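You operate a simulated robot arm through the tools that you are given. There is no shell and no other tool.

The job below is to be done with a simulated two-armed robot. You get a single attempt, and the scene is never put back.

JOB
Push the half-on handlebar grip home and tighten its screw and end plug.
Fine: slacken the clamp screw first. Where these are worked on the way, their far stop is far enough and under half their travel is too little: clamp screw.

The check looks at the end state, three seconds after you hand in, the way a careful person would. Anything else that was tipped, shoved, dropped, spilled or broken makes it a failure.

ROBOT AND FRAMES
Two 7-joint arms with two-finger parallel grippers on one trunk that stands fixed in place. Base frame: the origin is at the foot of the trunk, x ahead of it, y to its left, z up. Readings come in m, degrees, newtons and seconds.
The left shoulder is at [0.05, 0.209, 1.346], the right one opposite. With the tool pointing down near the work surface each hand reaches from about 0.26 to 0.92 m from the base axis, measured 20 degrees to its own side. Payload 4.4 kg a hand.
The tool frame of a hand sits at the grasp point between the pads (the TCP): z along the fingers, y along the line on which they close. The tips reach 0.023 m beyond it. Largest opening 0.094 m; finger width 0.038, thickness 0.01; the body of the gripper, 0.054 by 0.096 m, starts 0.039 m behind the TCP.
Orientation is that of the tool frame in the base frame, as a unit quaternion [x, y, z, w]. With the fingers straight down and closing along the base's y, the tool's x points along the base's -x, its y along +y and its z along -z.

CONTROLS
- The arms move only by the tool servo_tool. It takes "left_commands", "right_commands" or both (then of equal length, played together; a hand with none holds still); each is a list of rows, each an object of numbers (a shift or turn left out is 0, a gripper value left out holds the last): "claw": the opening, from 0 (shut) to 1 (fully open); "x", "y", "z": the shift along the base's x, y, z in units of 300 mm (1.0 is 300 mm); "rx", "ry", "rz": the turn, a rotation vector about the base's x, y, z in units of 180 degrees (1.0 is 180 degrees). In form: [{"claw": .., "x": .., "y": .., "z": .., "rx": .., "ry": .., "rz": ..}, ...]. A call has 1 to 20 rows; each row is the pose to reach, as a shift and turn from the pose commanded when the call began. A call with a number of a shift or a turn outside -1 to 1 is refused whole. Rows are played at 5 a second. More than 0.05 m and 8.6 degrees between two rows, or a gripper value outside its range, and nothing of the call is played. Where a pose cannot be reached the arm comes as near as it can. A force on the tool above 50 N (or 10 N above the force at the start of the call, whichever is more), or a blocked arm, ends the call early, and 0.2 s more pass. Each finger travels about 0.108 m/s and halts on what it meets, pressing with about 41 N; the grip force reading is that of the motor and also rises with nothing between the fingers. The clock runs only during rows and for 0.2 s after the last one: add rows that repeat a pose to give the fingers time. The reply holds the time, the measured pose of the TCP, the force on the tool along the base axes, the opening and the grip force, in the units named above and with some noise, with the torque about the TCP (base axes, N m) and any sound that the robot's microphone picked up, and new pictures: "pictures" is both (left out), scene, wrist or none (wrist: the cameras of the hands that moved).
- Cameras (640 x 400 px; columns grow to the right, rows downward): "scene" is now at [0.1574, 0.0173, 1.5364]; the picture's right is [0.20, -0.98, 0.00], its down [-0.37, -0.08, -0.92] and it looks along [0.91, 0.18, -0.38] (base axes); focal length 326 px, centre (320, 200). "left" rides on the left gripper at [0.087, -0.016, -0.075] in its tool frame; the picture's right is [0.18, 0.98, 0.00], its down [-0.58, 0.11, -0.81] and it looks along [-0.79, 0.15, 0.59] (tool axes); focal length 243 px, centre (320, 200). "right" rides on the right gripper at [0.086, 0.016, -0.075] in its tool frame; the picture's right is [-0.18, 0.98, 0.00], its down [-0.58, -0.11, -0.81] and it looks along [-0.79, -0.15, 0.59] (tool axes); focal length 243 px, centre (320, 200). There is no depth. A picture from a camera that has moved, and an enlarged one, comes with that camera's place and axes in the base frame and with its lens.
- slide_trunk(by): slides the trunk up (or, below 0, down) by that many m; the arms and the scene camera ride with it, the base frame stays. It gives what a move gives, with no picture.
- head_to(pan, tilt): turns the head with the scene camera to pan (to the left, within 80 degrees either way) and tilt (down, from -29 to 69), counted from straight ahead of the robot. It gives what a move gives, and a new picture of the scene camera.
- zoom(camera, box): a new picture of the part [left, top, right, bottom] of that camera's present view, enlarged. No time passes.
- close_job(): hands the job in; it is judged then, once.

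Nothing tells you positions but the pictures and the camera data. Unless the task says otherwise, let go and move clear before handing in.

The tools are called as name(argument=value, ...) on one line, values as JSON. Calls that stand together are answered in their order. servo_tool: Moves the arms, as the interface text tells. Its arguments: {"type":"object","properties":{"left_commands":{"type":"array"},"right_commands":{"type":"array"},"pictures":{"type":"string","enum":["both","scene","wrist","none"]}},"required":[]} The other tools are called the same way: slide_trunk (by) slides the trunk up or down; head_to (pan, tilt) turns the head that bears the scene camera; zoom (camera, box) takes an enlarged picture of a part of a camera's view; close_job () hands the job in.

At the start:

```text
t: 0.0
left_ee_pos: [0.4764, 0.2932, 1.3919]
left_orientation: [-0.001, 1.0, 0.0, 0.0]
left_wrist_force: [0.7, -0.6, 0.0]
left_ft_torque: [0.0, 0.01, -0.04]
left_opening: 0.0941
left_gripper_force: 0.1
right_ee_pos: [0.5712, -0.148, 1.3984]
right_orientation: [0.0, 1.0, 0.0, -0.001]
right_wrist_force: [0.5, 0.0, 0.1]
right_ft_torque: [0.0, -0.02, 0.02]
right_opening: 0.0938
right_gripper_force: 0.0
trunk travel left (down, up): [-0.425, 0.138]
head pan, tilt: [11.5, 22.5]
```

scene: 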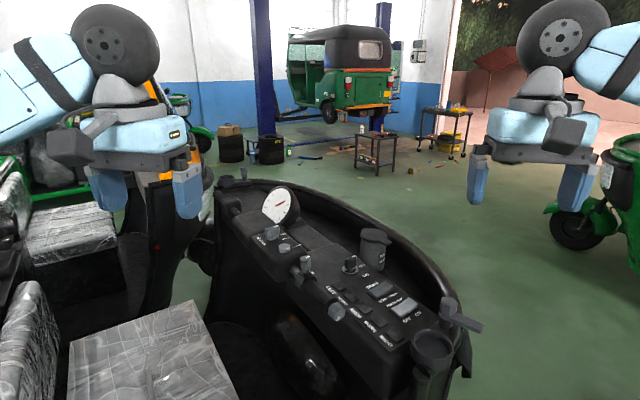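
right: 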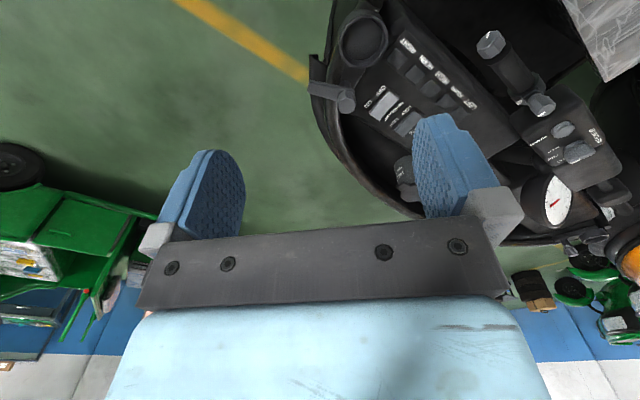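
left: 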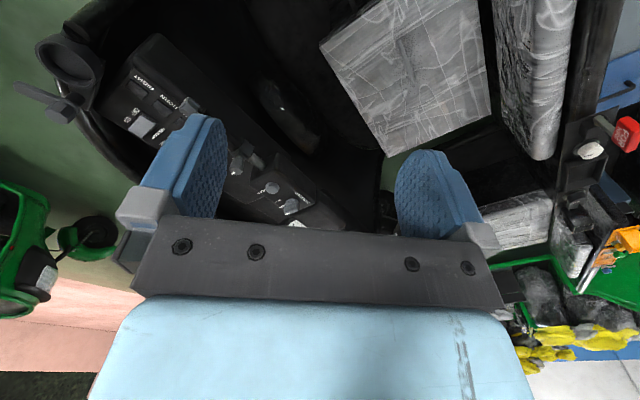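

I see a tuk-tuk (auto rickshaw) dashboard in front of me with various knobs, a gauge, a cup holder and what may be a handlebar with a grip in the middle. I'll zoom in on the dashboard to identify the grip, clamp screw and end plug before moving.

zoom(camera="scene", box=[200, 160, 360, 260])

zoom(camera="scene", box=[260, 220, 420, 320])

zoom(camera="scene", box=[330, 270, 490, 370])

zoom(camera="right", box=[460, 10, 640, 230])

zoom(camera="right", box=[300, 0, 500, 220])

zoom(camera="left", box=[20, 20, 340, 240])

```text
4.00 times, centred on (280, 210) of scene
camera zoom: at [0.1574, 0.0173, 1.5364], right [0.2, -0.98, 0.0], down [-0.37, -0.08, -0.92], along [0.91, 0.18, -0.38], focal length 1306 px, centre (480, 160)
```

zoom: 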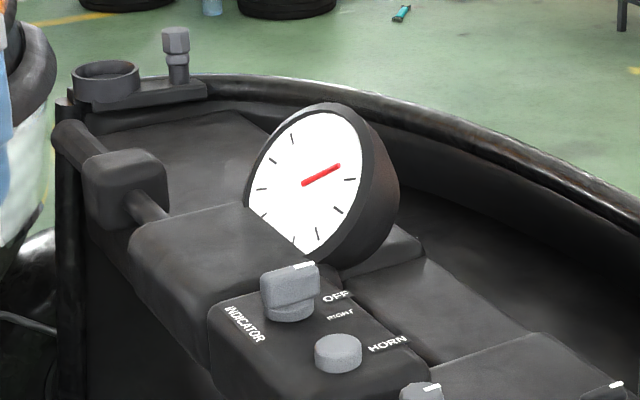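

```text
4.00 times, centred on (340, 270) of scene
camera zoom: at [0.1574, 0.0173, 1.5364], right [0.2, -0.98, 0.0], down [-0.37, -0.08, -0.92], along [0.91, 0.18, -0.38], focal length 1306 px, centre (240, -80)
```

zoom: 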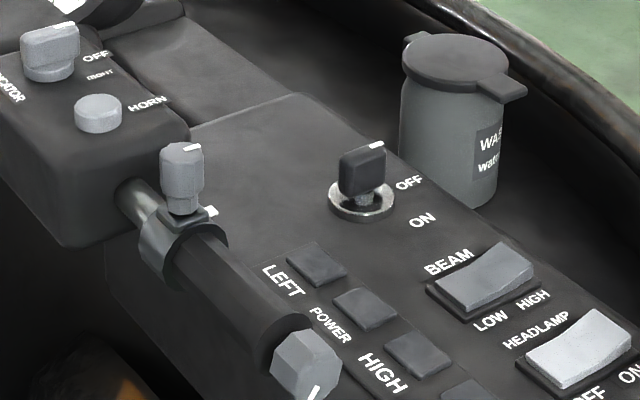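

```text
4.00 times, centred on (410, 320) of scene
camera zoom: at [0.1574, 0.0173, 1.5364], right [0.2, -0.98, 0.0], down [-0.37, -0.08, -0.92], along [0.91, 0.18, -0.38], focal length 1306 px, centre (-40, -280)
```

zoom: 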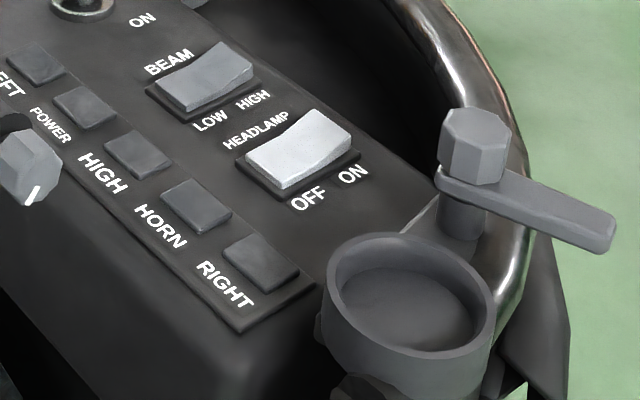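

```text
1.82 times, centred on (550, 120) of right
camera zoom: at [0.485, -0.1324, 1.4731], right [0.18, 0.98, 0.0], down [0.58, -0.11, 0.81], along [0.79, -0.15, -0.59], focal length 441 px, centre (-98, 346)
```

zoom: 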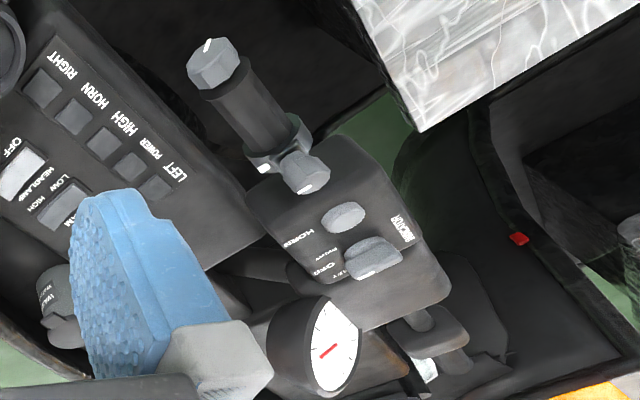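

```text
1.82 times, centred on (400, 110) of right
camera zoom: at [0.485, -0.1324, 1.4731], right [0.18, 0.98, 0.0], down [0.58, -0.11, 0.81], along [0.79, -0.15, -0.59], focal length 441 px, centre (174, 364)
```

zoom: 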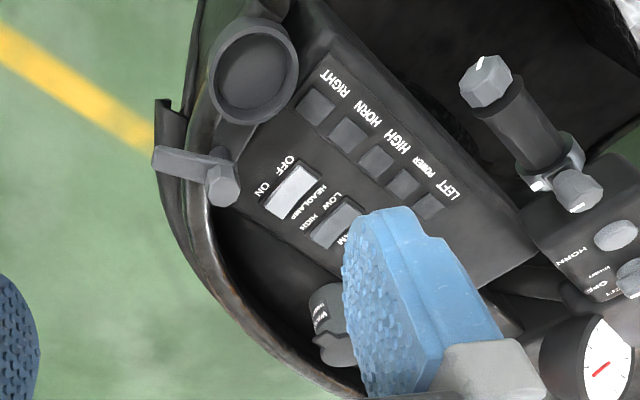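

```text
1.82 times, centred on (180, 130) of left
camera zoom: at [0.3887, 0.2756, 1.466], right [-0.19, 0.98, 0.0], down [0.58, 0.11, 0.81], along [0.79, 0.15, -0.59], focal length 441 px, centre (574, 327)
```

zoom: 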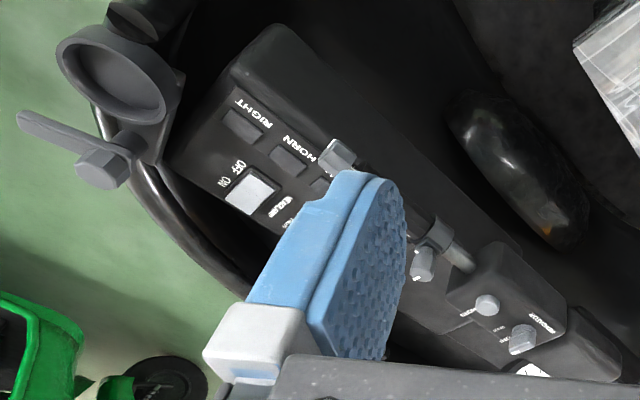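

The handlebar sticks out of the switch box: a bare silver tube, then a collar with an upright clamp screw, the dark grip, and a faceted end plug. By triangulation the screw is near (0.77, 0.175, 1.13) and the plug near (0.687, 0.09, 1.07). I'll centre the head on it and zoom in.

head_to(pan=12, tilt=36)

zoom(camera="scene", box=[280, 155, 376, 215])

zoom(camera="right", box=[470, 20, 580, 130])

```text
t: 0.8
left_ee_pos: [0.4764, 0.2934, 1.3916]
left_orientation: [-0.001, 1.0, 0.0, 0.0]
left_wrist_force: [0.2, -0.5, -0.7]
left_ft_torque: [0.0, 0.01, -0.03]
left_opening: 0.0941
left_gripper_force: 0.0
right_ee_pos: [0.5706, -0.1479, 1.3975]
right_orientation: [0.0, 1.0, 0.001, -0.001]
right_wrist_force: [0.6, -0.9, -0.3]
right_ft_torque: [-0.02, 0.01, 0.02]
right_opening: 0.0941
right_gripper_force: 0.1
trunk travel left (down, up): [-0.425, 0.138]
head pan, tilt: [12.0, 36.0]
camera scene: at [0.1522, 0.017, 1.5151], right [0.21, -0.98, 0.0], down [-0.57, -0.12, -0.81], along [0.79, 0.17, -0.59], focal length 326 px, centre (320, 200)
```

scene: 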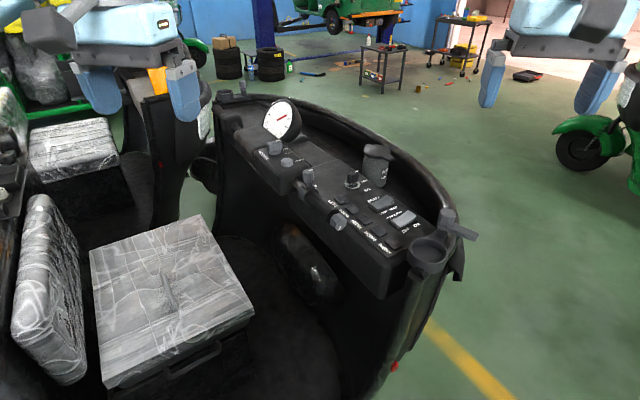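

```text
6.67 times, centred on (328, 185) of scene
camera zoom: at [0.1522, 0.017, 1.5151], right [0.21, -0.98, 0.0], down [-0.57, -0.12, -0.81], along [0.79, 0.17, -0.59], focal length 2177 px, centre (267, 300)
```

zoom: 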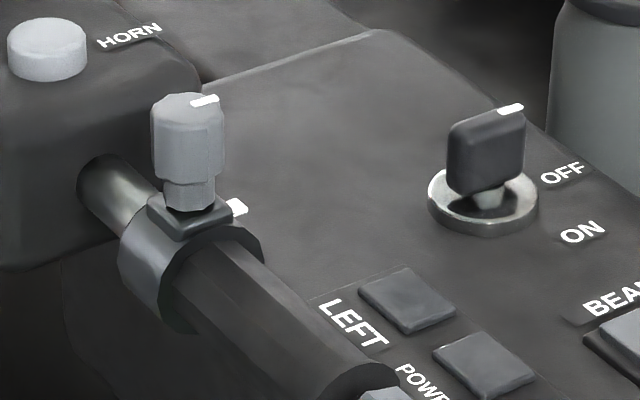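

```text
3.64 times, centred on (525, 75) of right
camera zoom: at [0.485, -0.1324, 1.4731], right [0.18, 0.98, 0.0], down [0.58, -0.11, 0.81], along [0.79, -0.15, -0.59], focal length 882 px, centre (-426, 654)
```

zoom: 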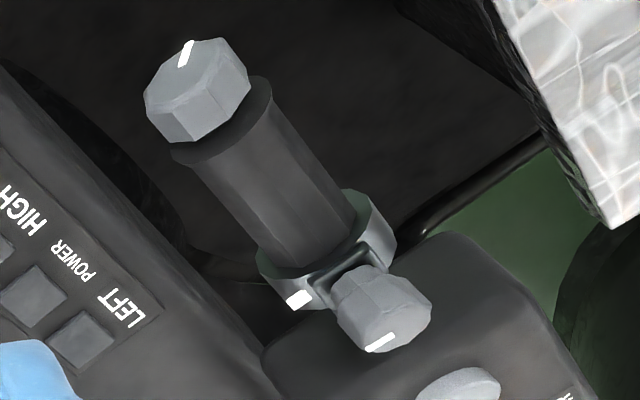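

The grip assembly is clear now: a collar with a fixed white index, an octagonal clamp screw standing about vertically, and an end plug with its own white mark. I'll move the left hand part of the way in for a closer look with its wrist camera.

servo_tool(left_commands=[{"x": 0.043, "y": -0.078, "z": -0.079}, {"x": 0.086, "y": -0.156, "z": -0.158}, {"x": 0.129, "y": -0.234, "z": -0.237}, {"x": 0.172, "y": -0.312, "z": -0.316}, {"x": 0.215, "y": -0.39, "z": -0.395}, {"x": 0.258, "y": -0.468, "z": -0.474}, {"x": 0.301, "y": -0.546, "z": -0.553}, {"x": 0.345, "y": -0.624, "z": -0.633}, {"x": 0.345, "y": -0.624, "z": -0.633}], pictures="both")

```text
t: 2.8
left_ee_pos: [0.5798, 0.1054, 1.2039]
left_orientation: [-0.001, 1.0, -0.001, 0.001]
left_wrist_force: [-0.4, 0.1, 0.1]
left_ft_torque: [-0.02, -0.01, -0.01]
left_opening: 0.0942
left_gripper_force: 0.0
right_ee_pos: [0.5699, -0.1472, 1.3992]
right_orientation: [-0.001, 1.0, 0.0, 0.0]
right_wrist_force: [-0.9, 0.5, -0.8]
right_ft_torque: [-0.01, 0.01, -0.04]
right_opening: 0.0941
right_gripper_force: 0.0
trunk travel left (down, up): [-0.425, 0.138]
head pan, tilt: [12.0, 36.0]
camera scene: at [0.1517, 0.0174, 1.5151], right [0.21, -0.98, 0.0], down [-0.57, -0.12, -0.81], along [0.79, 0.17, -0.59], focal length 326 px, centre (320, 200)
camera left: at [0.4932, 0.0887, 1.2784], right [-0.19, 0.98, 0.0], down [0.58, 0.11, 0.81], along [0.79, 0.15, -0.59], focal length 243 px, centre (320, 200)
```

scene: 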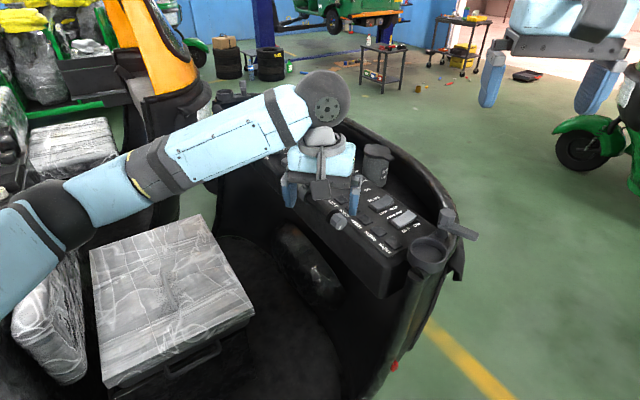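
left: 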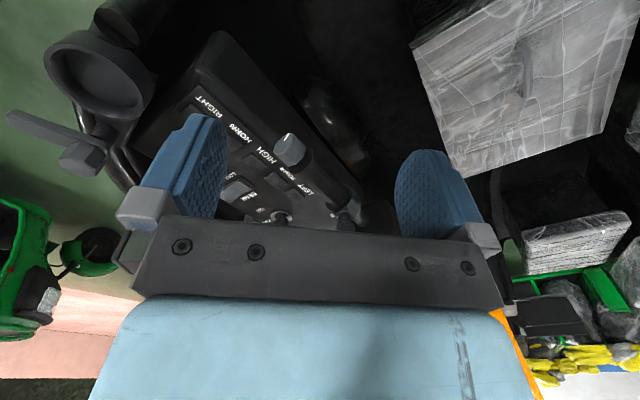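

The left wrist camera now shows the grip between the fingers. I'll zoom in on it.

zoom(camera="left", box=[230, 110, 390, 225])

zoom(camera="right", box=[470, 20, 580, 130])

```text
3.48 times, centred on (310, 168) of left
camera zoom: at [0.4932, 0.0887, 1.2784], right [-0.19, 0.98, 0.0], down [0.58, 0.11, 0.81], along [0.79, 0.15, -0.59], focal length 844 px, centre (355, 313)
```

zoom: 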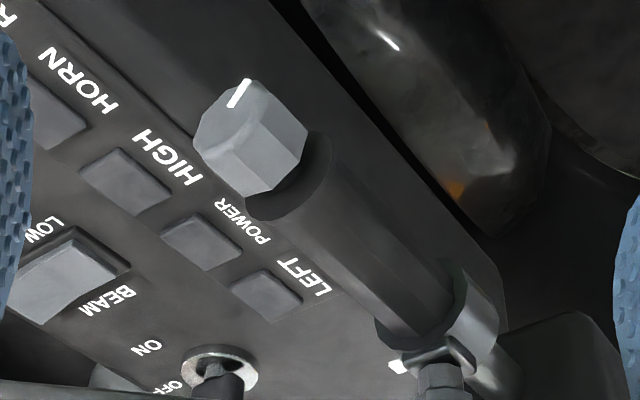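

```text
3.64 times, centred on (525, 75) of right
camera zoom: at [0.4845, -0.132, 1.4734], right [0.18, 0.98, 0.0], down [0.58, -0.11, 0.81], along [0.79, -0.15, -0.59], focal length 882 px, centre (-426, 654)
```

zoom: 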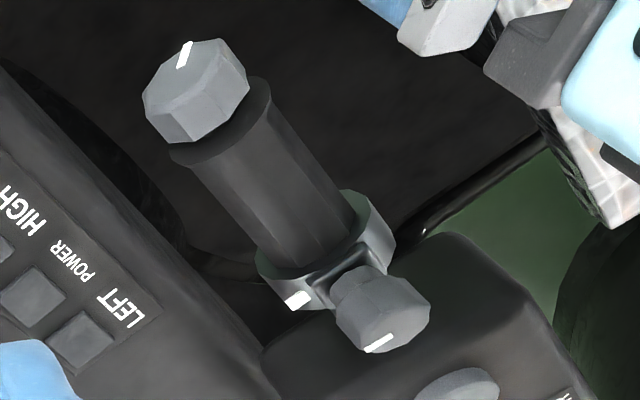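

The bar looks horizontal at z ≈ 1.07, pointing out along about (-0.71, -0.70, 0), and the clamp screw stands vertically above the collar. I'll zoom harder on the screw head, the plug and their marks before touching anything.

zoom(camera="left", box=[270, 125, 320, 165])

zoom(camera="left", box=[310, 185, 370, 225])

zoom(camera="right", box=[535, 70, 595, 120])

zoom(camera="scene", box=[320, 200, 360, 240])

```text
10.00 times, centred on (295, 145) of left
camera zoom: at [0.4932, 0.0887, 1.2784], right [-0.19, 0.98, 0.0], down [0.58, 0.11, 0.81], along [0.79, 0.15, -0.59], focal length 2426 px, centre (570, 750)
```

zoom: 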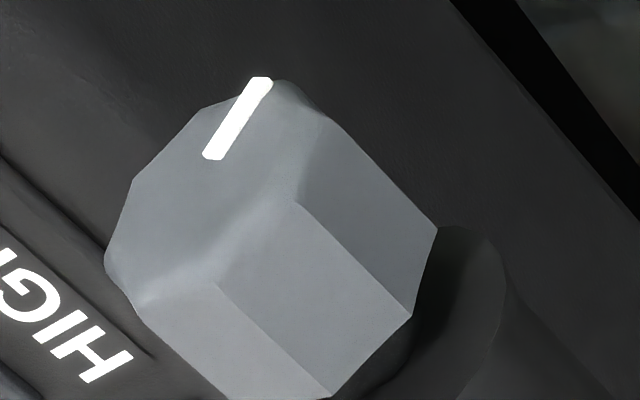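

```text
10.00 times, centred on (340, 205) of left
camera zoom: at [0.4932, 0.0887, 1.2784], right [-0.19, 0.98, 0.0], down [0.58, 0.11, 0.81], along [0.79, 0.15, -0.59], focal length 2426 px, centre (120, 150)
```

zoom: 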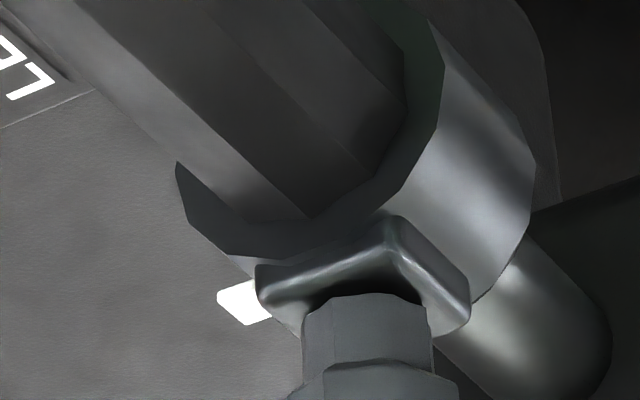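

```text
8.00 times, centred on (565, 95) of right
camera zoom: at [0.4845, -0.132, 1.4734], right [0.18, 0.98, 0.0], down [0.58, -0.11, 0.81], along [0.79, -0.15, -0.59], focal length 1941 px, centre (-1640, 1040)
```

zoom: 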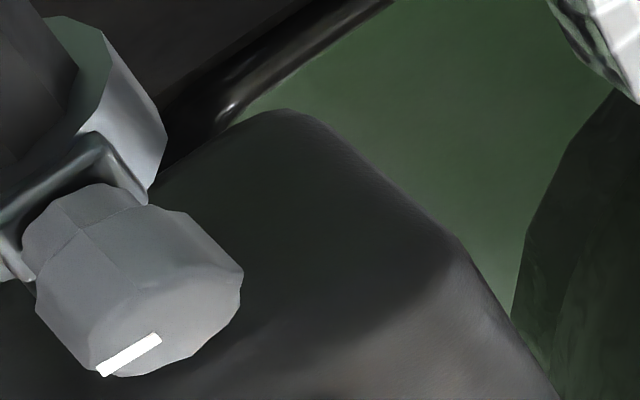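

```text
10.00 times, centred on (340, 220) of scene
camera zoom: at [0.1517, 0.0174, 1.5151], right [0.21, -0.98, 0.0], down [-0.57, -0.12, -0.81], along [0.79, 0.17, -0.59], focal length 3265 px, centre (120, 0)
```

zoom: 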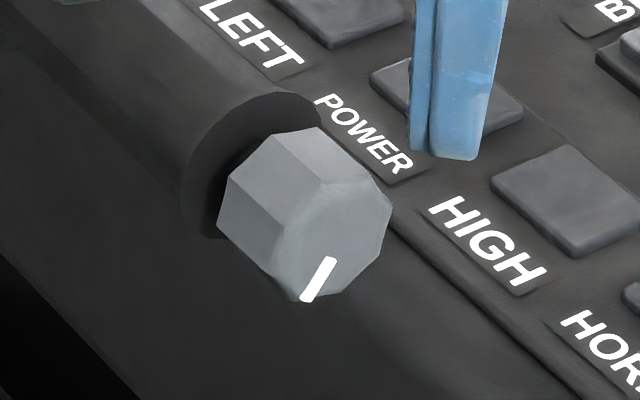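

The screw pointer lies at about -50°, roughly on the collar's index, so it looks tight now. I'll slacken it counter-clockwise seen from above. First I'll bring the open left hand above the screw to check the alignment.

servo_tool(left_commands=[{"x": 0.105, "y": 0.04, "z": 0}, {"x": 0.21, "y": 0.08, "z": 0}, {"x": 0.315, "y": 0.12, "z": 0}, {"x": 0.42, "y": 0.16, "z": 0}, {"x": 0.525, "y": 0.2, "z": 0}, {"x": 0.634, "y": 0.237, "z": -0.013}, {"x": 0.634, "y": 0.237, "z": -0.013}], pictures="both")

```text
t: 4.4
left_ee_pos: [0.7705, 0.1804, 1.197]
left_orientation: [-0.001, 1.0, -0.001, 0.0]
left_wrist_force: [-0.4, 0.0, -0.5]
left_ft_torque: [0.0, 0.01, 0.0]
left_opening: 0.0941
left_gripper_force: 0.0
right_ee_pos: [0.5703, -0.147, 1.3987]
right_orientation: [0.0, 1.0, 0.0, 0.0]
right_wrist_force: [-0.7, 0.0, 0.3]
right_ft_torque: [-0.03, 0.05, 0.02]
right_opening: 0.0942
right_gripper_force: 0.2
trunk travel left (down, up): [-0.425, 0.138]
head pan, tilt: [12.0, 36.0]
camera scene: at [0.1516, 0.0173, 1.5151], right [0.21, -0.98, 0.0], down [-0.57, -0.12, -0.81], along [0.79, 0.17, -0.59], focal length 326 px, centre (320, 200)
camera left: at [0.6828, 0.1618, 1.2716], right [-0.19, 0.98, 0.0], down [0.58, 0.11, 0.81], along [0.79, 0.15, -0.59], focal length 243 px, centre (320, 200)
```

scene: 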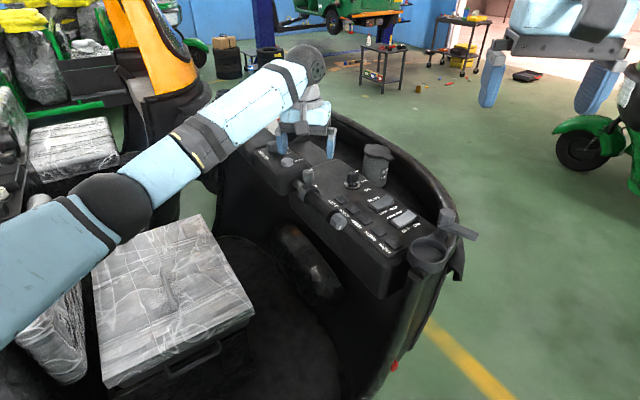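
left: 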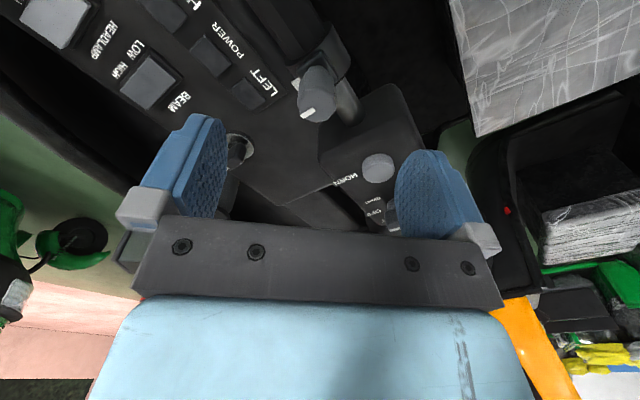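

zoom(camera="left", box=[270, 40, 380, 130])

zoom(camera="scene", box=[270, 110, 366, 230])

```text
4.44 times, centred on (325, 85) of left
camera zoom: at [0.6828, 0.1618, 1.2716], right [-0.19, 0.98, 0.0], down [0.58, 0.11, 0.81], along [0.79, 0.15, -0.59], focal length 1078 px, centre (298, 711)
```

zoom: 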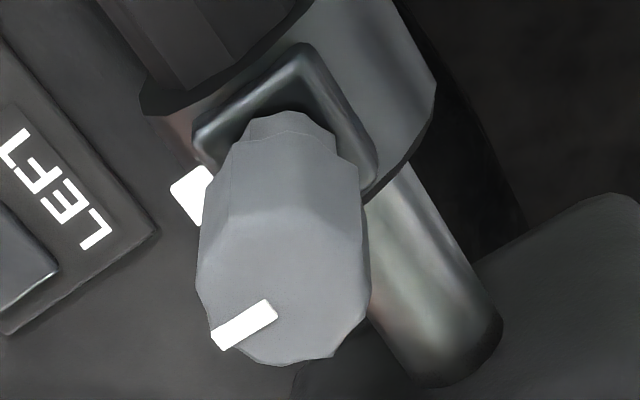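

```text
3.33 times, centred on (318, 170) of scene
camera zoom: at [0.1516, 0.0173, 1.5151], right [0.21, -0.98, 0.0], down [-0.57, -0.12, -0.81], along [0.79, 0.17, -0.59], focal length 1088 px, centre (327, 300)
```

zoom: 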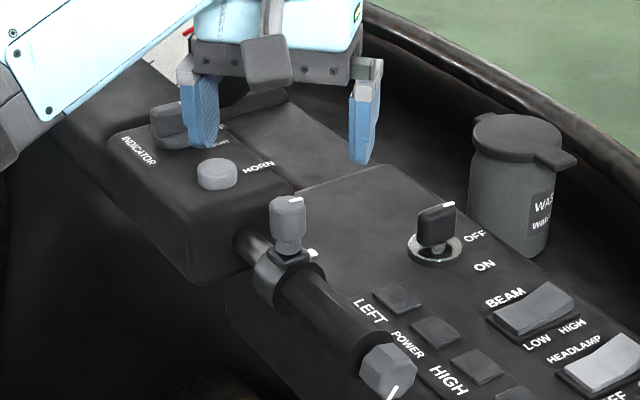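

The screw pointer sits on the index (about -46°), so it is tight. The head axis is near (0.769, 0.176) with its top at z ≈ 1.132. I'll turn the left wrist -90° in the air, for room to turn counter-clockwise, and half close the fingers.

servo_tool(left_commands=[{"rz": -0.0455, "claw": 0.6}, {"rz": -0.091}, {"rz": -0.1365}, {"rz": -0.182}, {"rz": -0.2275}, {"rz": -0.273}, {"rz": -0.3185}, {"rz": -0.364}, {"rz": -0.4095}, {"rz": -0.455}, {"rz": -0.5}, {"rz": -0.5}, {"rz": -0.5}], pictures="both")

```text
t: 7.2
left_ee_pos: [0.7688, 0.177, 1.1971]
left_orientation: [0.707, 0.707, 0.0, 0.0]
left_wrist_force: [0.6, 0.1, 0.5]
left_ft_torque: [-0.01, 0.01, -0.01]
left_opening: 0.0564
left_gripper_force: 0.1
right_ee_pos: [0.5706, -0.1477, 1.3982]
right_orientation: [0.0, 1.0, 0.0, 0.0]
right_wrist_force: [-0.6, -0.4, 0.1]
right_ft_torque: [0.0, 0.01, -0.03]
right_opening: 0.0937
right_gripper_force: 0.1
trunk travel left (down, up): [-0.425, 0.138]
head pan, tilt: [12.0, 36.0]
camera scene: at [0.1522, 0.017, 1.515], right [0.21, -0.98, 0.0], down [-0.57, -0.12, -0.81], along [0.79, 0.17, -0.59], focal length 326 px, centre (320, 200)
camera left: at [0.7522, 0.2629, 1.2714], right [0.98, 0.18, 0.0], down [0.11, -0.58, 0.81], along [0.15, -0.79, -0.59], focal length 243 px, centre (320, 200)
```

scene: 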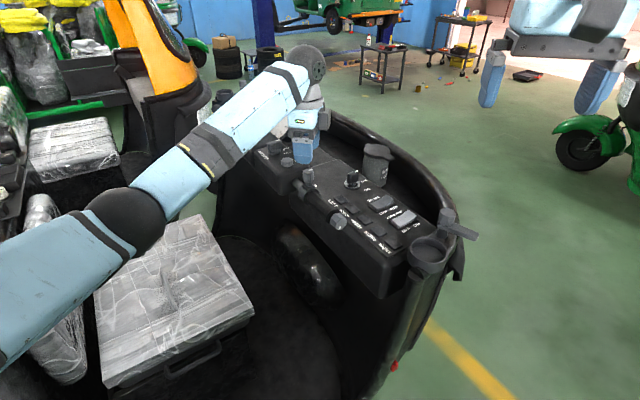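
left: 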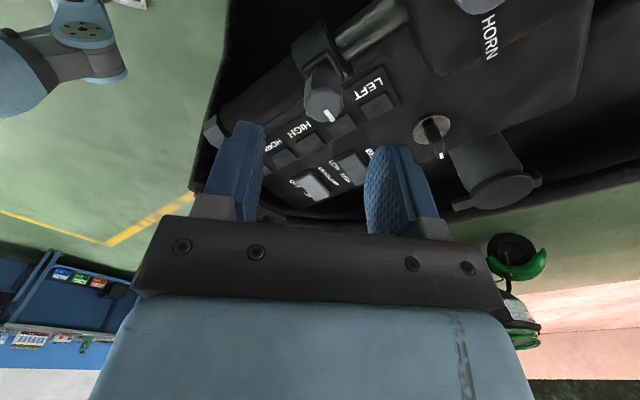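

The wrist reached -90° cleanly. I'll zoom from this new viewpoint to refine the screw's position.

zoom(camera="left", box=[270, 30, 380, 140])

```text
3.64 times, centred on (325, 85) of left
camera zoom: at [0.7522, 0.2629, 1.2714], right [0.98, 0.18, 0.0], down [0.11, -0.58, 0.81], along [0.15, -0.79, -0.59], focal length 882 px, centre (302, 618)
```

zoom: 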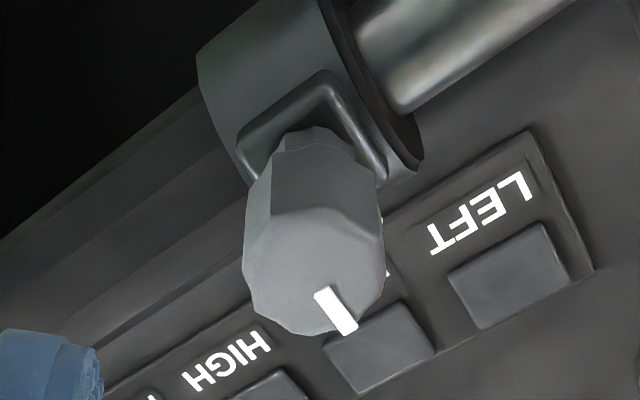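

The screw axis is now fixed at about (0.770, 0.176), almost directly below the tool. I'll lower so the tips straddle the head at z ≈ 1.112, without closing yet.

servo_tool(left_commands=[{"y": -0.003, "z": -0.05}, {"y": -0.003, "z": -0.1}, {"y": -0.003, "z": -0.15}, {"y": -0.003, "z": -0.18}, {"y": -0.003, "z": -0.207}, {"y": -0.003, "z": -0.207}], pictures="wrist")

zoom(camera="left", box=[230, 90, 410, 220])

zoom(camera="scene", box=[270, 130, 350, 210])

```text
t: 8.6
left_ee_pos: [0.7701, 0.1762, 1.1356]
left_orientation: [0.706, 0.708, 0.0, -0.001]
left_wrist_force: [-0.2, 0.1, 0.1]
left_ft_torque: [0.0, -0.03, -0.02]
left_opening: 0.0564
left_gripper_force: 0.1
right_ee_pos: [0.5713, -0.1484, 1.3981]
right_orientation: [0.0, 1.0, 0.0, 0.0]
right_wrist_force: [0.4, 0.3, 0.3]
right_ft_torque: [0.01, 0.01, -0.01]
right_opening: 0.0938
right_gripper_force: 0.1
trunk travel left (down, up): [-0.425, 0.138]
head pan, tilt: [12.0, 36.0]
camera left: at [0.7531, 0.2609, 1.2091], right [0.98, 0.19, 0.0], down [0.11, -0.58, 0.81], along [0.15, -0.79, -0.59], focal length 243 px, centre (320, 200)
```

left: 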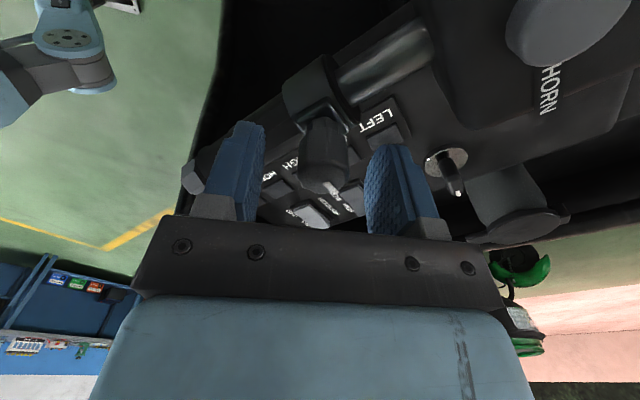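

```text
3.08 times, centred on (320, 155) of left
camera zoom: at [0.7531, 0.2609, 1.2091], right [0.98, 0.19, 0.0], down [0.11, -0.58, 0.81], along [0.15, -0.79, -0.59], focal length 746 px, centre (320, 338)
```

zoom: 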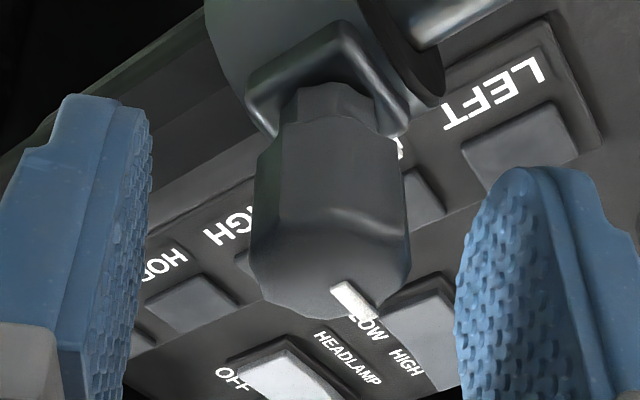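

```text
5.00 times, centred on (310, 170) of scene
camera zoom: at [0.1521, 0.017, 1.515], right [0.21, -0.98, 0.0], down [-0.57, -0.12, -0.81], along [0.79, 0.17, -0.59], focal length 1633 px, centre (370, 350)
```

zoom: 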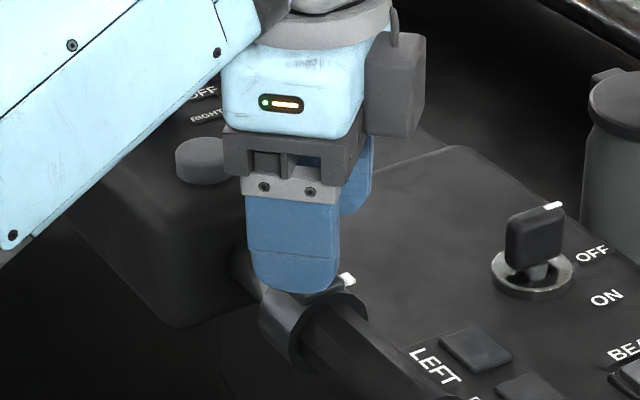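

The fingers straddle the head with about equal gaps. Now I'll close on it.

servo_tool(left_commands=[{"claw": 0.4}, {"claw": 0.2}, {"claw": 0.0}, {"claw": 0.0}, {"claw": 0.0}], pictures="wrist")

zoom(camera="left", box=[230, 90, 410, 220])

```text
t: 9.8
left_ee_pos: [0.7694, 0.1747, 1.1344]
left_orientation: [0.706, 0.708, 0.0, -0.001]
left_wrist_force: [5.0, -4.4, -0.4]
left_ft_torque: [-0.16, -0.32, -0.03]
left_opening: 0.025
left_gripper_force: 45.0
right_ee_pos: [0.5708, -0.1492, 1.3982]
right_orientation: [0.0, 1.0, 0.0, 0.0]
right_wrist_force: [0.0, 0.0, -1.0]
right_ft_torque: [-0.02, 0.04, 0.01]
right_opening: 0.094
right_gripper_force: 0.1
trunk travel left (down, up): [-0.425, 0.138]
head pan, tilt: [12.0, 36.0]
camera left: at [0.7536, 0.26, 1.2091], right [0.98, 0.19, 0.0], down [0.11, -0.58, 0.81], along [0.15, -0.79, -0.59], focal length 243 px, centre (320, 200)
```

left: 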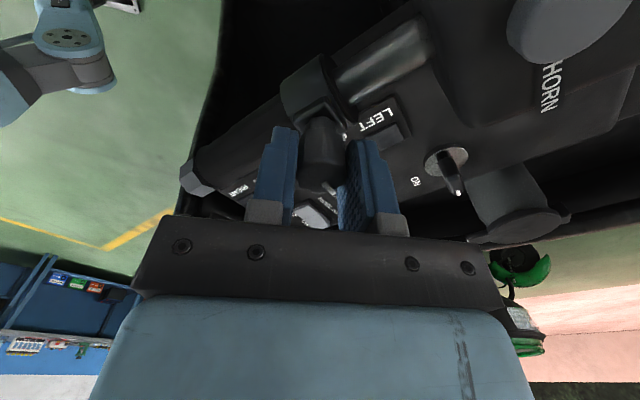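

```text
3.08 times, centred on (320, 155) of left
camera zoom: at [0.7536, 0.26, 1.2091], right [0.98, 0.19, 0.0], down [0.11, -0.58, 0.81], along [0.15, -0.79, -0.59], focal length 746 px, centre (320, 338)
```

zoom: 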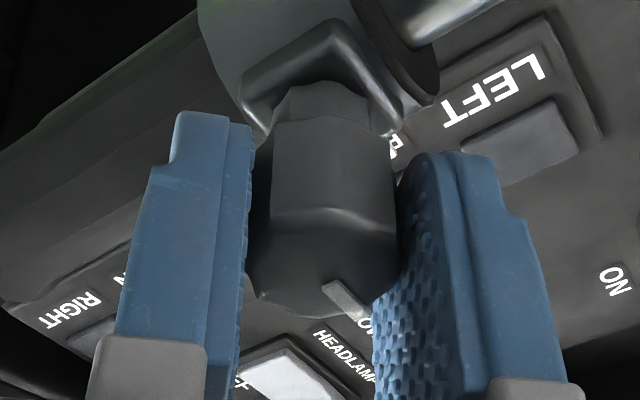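

The grip is good: 25 mm opening and 45 N on the flats. I'll start turning counter-clockwise with a modest first step, watching torque and pointer.

servo_tool(left_commands=[{"rz": 0.035}, {"rz": 0.07}, {"rz": 0.105}, {"rz": 0.14}, {"rz": 0.175}, {"rz": 0.175}], pictures="wrist")

zoom(camera="left", box=[230, 90, 410, 220])

```text
t: 11.2
left_ee_pos: [0.7698, 0.1725, 1.1349]
left_orientation: [0.488, 0.873, 0.0, -0.001]
left_wrist_force: [12.3, -9.6, 0.6]
left_ft_torque: [-0.98, -0.86, 0.0]
left_opening: 0.0248
left_gripper_force: 45.0
right_ee_pos: [0.5733, -0.1497, 1.3976]
right_orientation: [0.0, 1.0, 0.001, 0.0]
right_wrist_force: [0.6, -0.4, 0.0]
right_ft_torque: [0.06, 0.02, 0.0]
right_opening: 0.094
right_gripper_force: 0.1
trunk travel left (down, up): [-0.425, 0.138]
head pan, tilt: [12.0, 36.0]
camera left: at [0.7103, 0.2376, 1.2092], right [0.74, 0.67, 0.0], down [0.4, -0.44, 0.81], along [0.54, -0.6, -0.59], focal length 243 px, centre (320, 200)
```

left: 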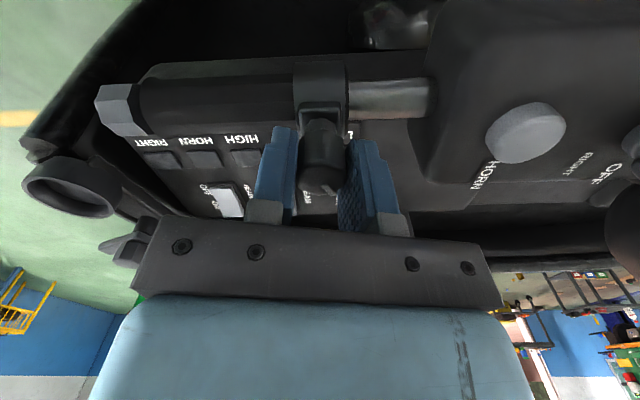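

```text
3.08 times, centred on (320, 155) of left
camera zoom: at [0.7103, 0.2376, 1.2092], right [0.74, 0.67, 0.0], down [0.4, -0.44, 0.81], along [0.54, -0.6, -0.59], focal length 746 px, centre (320, 338)
```

zoom: 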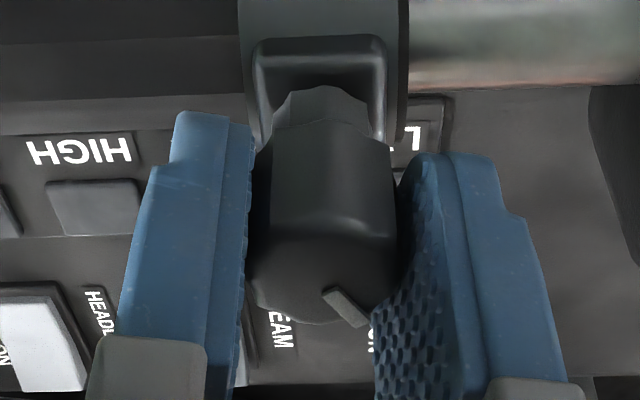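

The head turns with the hand; the pointer stays fixed relative to the fingers after about 32°. A small side load has built up, so I'll shift the centre slightly to relieve it and keep turning.

servo_tool(left_commands=[{"rz": 0.04, "x": 0.003, "y": -0.005}, {"rz": 0.08, "x": 0.006, "y": -0.01}, {"rz": 0.12, "x": 0.006, "y": -0.01}, {"rz": 0.16, "x": 0.006, "y": -0.01}, {"rz": 0.2, "x": 0.006, "y": -0.01}, {"rz": 0.24, "x": 0.006, "y": -0.01}, {"rz": 0.28, "x": 0.006, "y": -0.01}, {"rz": 0.28, "x": 0.006, "y": -0.01}], pictures="wrist")

zoom(camera="left", box=[230, 90, 410, 220])

```text
t: 13.0
left_ee_pos: [0.7707, 0.1764, 1.1354]
left_orientation: [0.068, 0.998, -0.001, -0.001]
left_wrist_force: [-12.7, 13.2, -9.8]
left_ft_torque: [0.46, 1.14, 0.01]
left_opening: 0.0248
left_gripper_force: 44.9
right_ee_pos: [0.5704, -0.1466, 1.4005]
right_orientation: [0.0, 1.0, -0.001, 0.001]
right_wrist_force: [-0.9, 0.3, -0.8]
right_ft_torque: [-0.02, -0.01, 0.01]
right_opening: 0.0939
right_gripper_force: 0.1
trunk travel left (down, up): [-0.425, 0.138]
head pan, tilt: [12.0, 36.0]
camera left: at [0.6828, 0.1699, 1.2093], right [-0.05, 1.0, 0.0], down [0.59, 0.03, 0.81], along [0.8, 0.04, -0.59], focal length 243 px, centre (320, 200)
```

left: 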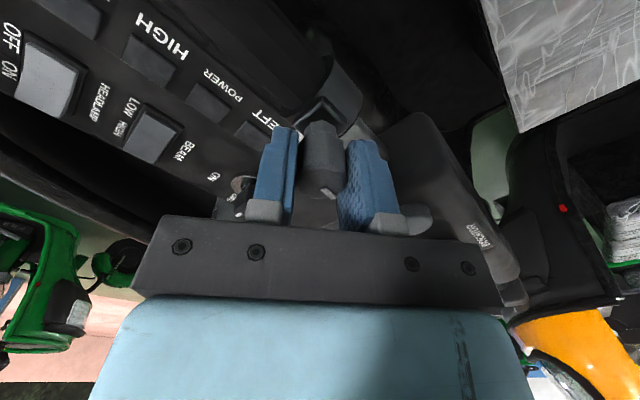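

```text
3.08 times, centred on (320, 155) of left
camera zoom: at [0.6828, 0.1699, 1.2093], right [-0.05, 1.0, 0.0], down [0.59, 0.03, 0.81], along [0.8, 0.04, -0.59], focal length 746 px, centre (320, 338)
```

zoom: 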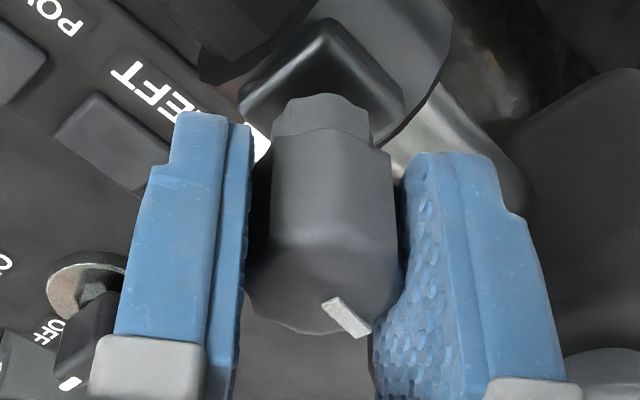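

About 82° turned now and the head is still following. The side force has flipped sign, so I'll move the centre back a little and continue toward the far stop.

servo_tool(left_commands=[{"rz": 0.04, "x": -0.004, "y": 0.004, "z": -0.002}, {"rz": 0.08, "x": -0.006, "y": 0.006, "z": -0.003}, {"rz": 0.12, "x": -0.006, "y": 0.006, "z": -0.003}, {"rz": 0.16, "x": -0.006, "y": 0.006, "z": -0.003}, {"rz": 0.2, "x": -0.006, "y": 0.006, "z": -0.003}, {"rz": 0.24, "x": -0.006, "y": 0.006, "z": -0.003}, {"rz": 0.24, "x": -0.006, "y": 0.006, "z": -0.003}], pictures="wrist")

zoom(camera="left", box=[230, 90, 410, 220])

```text
t: 14.6
left_ee_pos: [0.7698, 0.1754, 1.1347]
left_orientation: [-0.303, 0.953, 0.0, -0.001]
left_wrist_force: [-1.9, 2.6, -3.2]
left_ft_torque: [0.04, -0.03, -0.53]
left_opening: 0.025
left_gripper_force: 44.7
right_ee_pos: [0.571, -0.1483, 1.399]
right_orientation: [0.001, 1.0, 0.0, 0.0]
right_wrist_force: [-0.1, -0.4, -0.1]
right_ft_torque: [-0.01, -0.01, 0.01]
right_opening: 0.0939
right_gripper_force: 0.0
trunk travel left (down, up): [-0.425, 0.138]
head pan, tilt: [12.0, 36.0]
camera left: at [0.7078, 0.1109, 1.2093], right [-0.72, 0.7, 0.0], down [0.41, 0.43, 0.81], along [0.56, 0.58, -0.59], focal length 243 px, centre (320, 200)
```

left: 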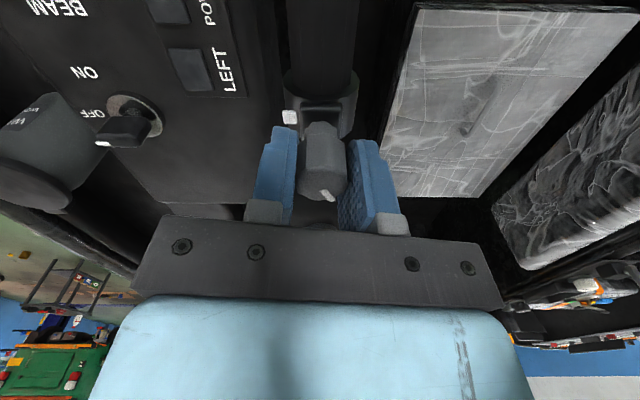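

```text
3.08 times, centred on (320, 155) of left
camera zoom: at [0.7078, 0.1109, 1.2093], right [-0.72, 0.7, 0.0], down [0.41, 0.43, 0.81], along [0.56, 0.58, -0.59], focal length 746 px, centre (320, 338)
```

zoom: 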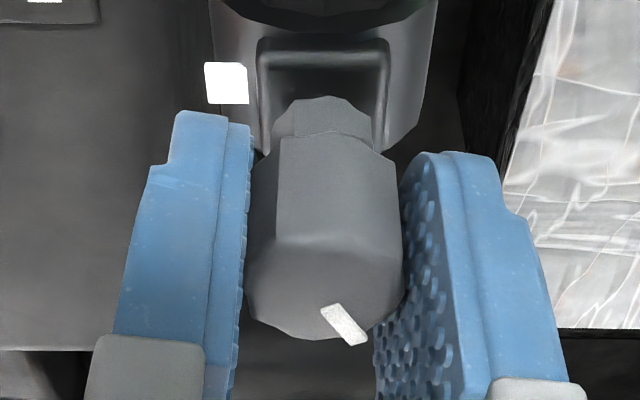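

About 125° turned, and a resisting torque of -0.53 N m has appeared, which may be the far stop. I'll nudge a few more degrees to confirm.

servo_tool(left_commands=[{"rz": 0.02}, {"rz": 0.04}, {"rz": 0.06}, {"rz": 0.06}], pictures="wrist")

zoom(camera="left", box=[230, 90, 410, 220])

```text
t: 15.6
left_ee_pos: [0.7707, 0.1758, 1.1344]
left_orientation: [-0.391, 0.92, 0.0, 0.0]
left_wrist_force: [-4.9, 6.7, -3.4]
left_ft_torque: [0.61, 0.28, -0.25]
left_opening: 0.0253
left_gripper_force: 44.7
right_ee_pos: [0.5716, -0.147, 1.3994]
right_orientation: [0.0, 1.0, 0.0, 0.0]
right_wrist_force: [-0.5, -0.2, 0.6]
right_ft_torque: [0.0, -0.01, -0.04]
right_opening: 0.0941
right_gripper_force: 0.1
trunk travel left (down, up): [-0.425, 0.138]
head pan, tilt: [12.0, 36.0]
camera left: at [0.7209, 0.1012, 1.2095], right [-0.84, 0.55, 0.0], down [0.32, 0.5, 0.81], along [0.44, 0.67, -0.59], focal length 243 px, centre (320, 200)
```

left: 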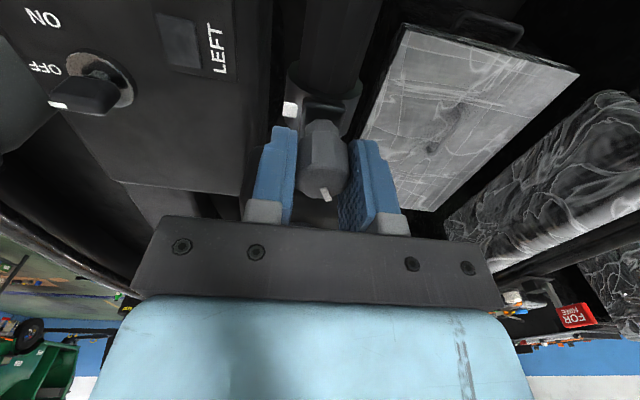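

```text
3.08 times, centred on (320, 155) of left
camera zoom: at [0.7209, 0.1012, 1.2095], right [-0.84, 0.55, 0.0], down [0.32, 0.5, 0.81], along [0.44, 0.67, -0.59], focal length 746 px, centre (320, 338)
```

zoom: 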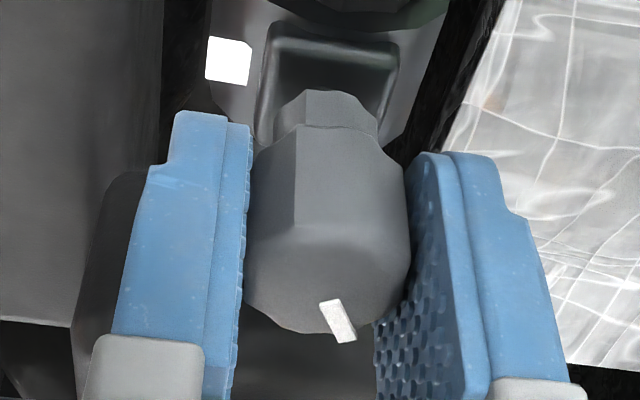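

The screw head has now stayed put while the hand turned on, so it is at its far stop about 120° out. I'll open, rise straight up and check the pointer.

servo_tool(left_commands=[{"claw": 0.3}, {"claw": 0.6}, {"claw": 0.6}, {"claw": 0.6, "z": 0.08}, {"claw": 0.6, "z": 0.16}, {"claw": 0.6, "z": 0.25}, {"claw": 0.6, "z": 0.25}], pictures="both")

zoom(camera="left", box=[250, 20, 400, 150])

zoom(camera="scene", box=[280, 150, 376, 230])

```text
t: 17.2
left_ee_pos: [0.7675, 0.1754, 1.2084]
left_orientation: [-0.39, 0.921, 0.001, 0.0]
left_wrist_force: [0.3, -0.2, 0.4]
left_ft_torque: [0.01, 0.0, 0.01]
left_opening: 0.0565
left_gripper_force: 0.1
right_ee_pos: [0.5708, -0.1484, 1.3985]
right_orientation: [0.0, 1.0, 0.0, -0.001]
right_wrist_force: [0.6, 0.9, -0.5]
right_ft_torque: [0.01, 0.0, -0.01]
right_opening: 0.0938
right_gripper_force: 0.0
trunk travel left (down, up): [-0.425, 0.138]
head pan, tilt: [12.0, 36.0]
camera scene: at [0.1525, 0.0172, 1.5149], right [0.21, -0.98, 0.0], down [-0.58, -0.12, -0.81], along [0.79, 0.17, -0.59], focal length 326 px, centre (320, 200)
camera left: at [0.719, 0.1009, 1.2826], right [-0.84, 0.55, 0.0], down [0.33, 0.49, 0.81], along [0.44, 0.67, -0.59], focal length 243 px, centre (320, 200)
```

scene: 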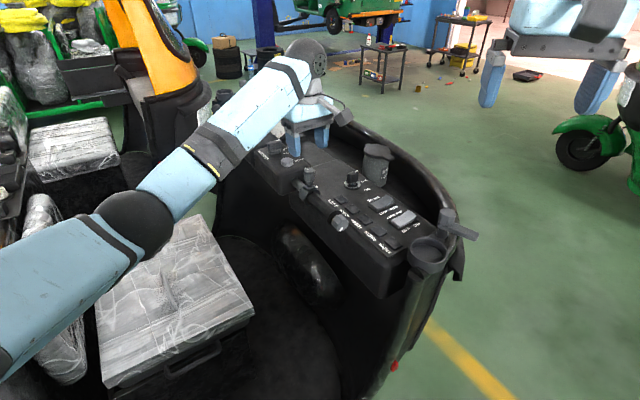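
left: 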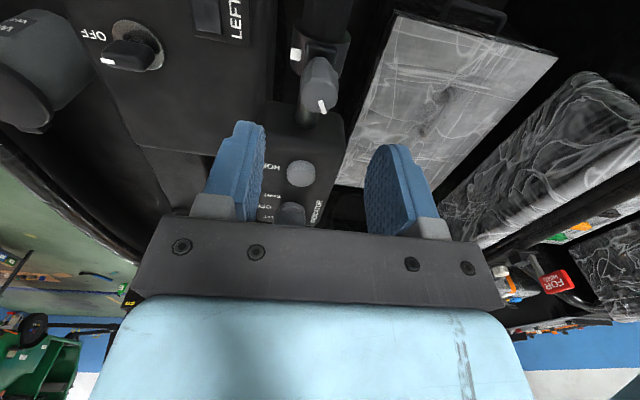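

```text
3.08 times, centred on (325, 85) of left
camera zoom: at [0.719, 0.1009, 1.2826], right [-0.84, 0.55, 0.0], down [0.33, 0.49, 0.81], along [0.44, 0.67, -0.59], focal length 746 px, centre (305, 554)
```

zoom: 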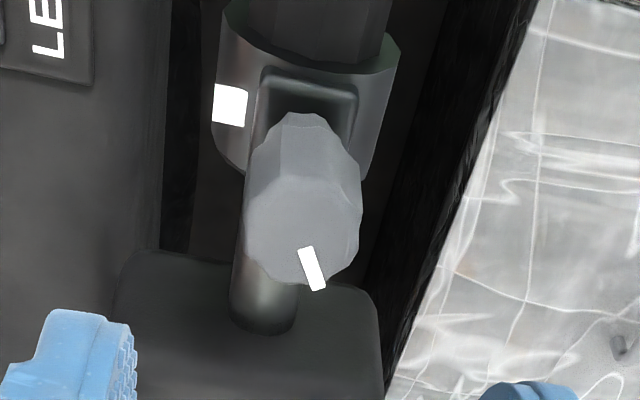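

```text
5.00 times, centred on (328, 190) of scene
camera zoom: at [0.1525, 0.0172, 1.5149], right [0.21, -0.98, 0.0], down [-0.58, -0.12, -0.81], along [0.79, 0.17, -0.59], focal length 1633 px, centre (280, 250)
```

zoom: 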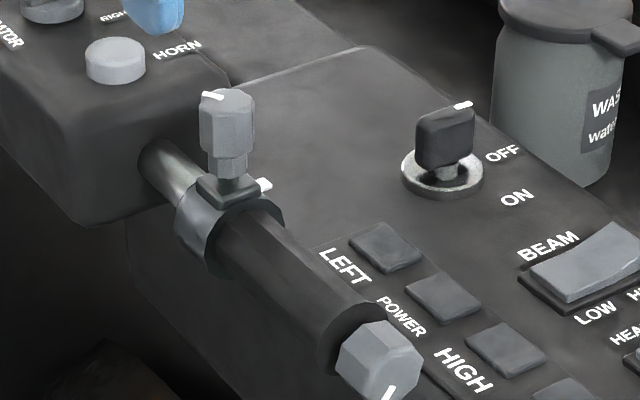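

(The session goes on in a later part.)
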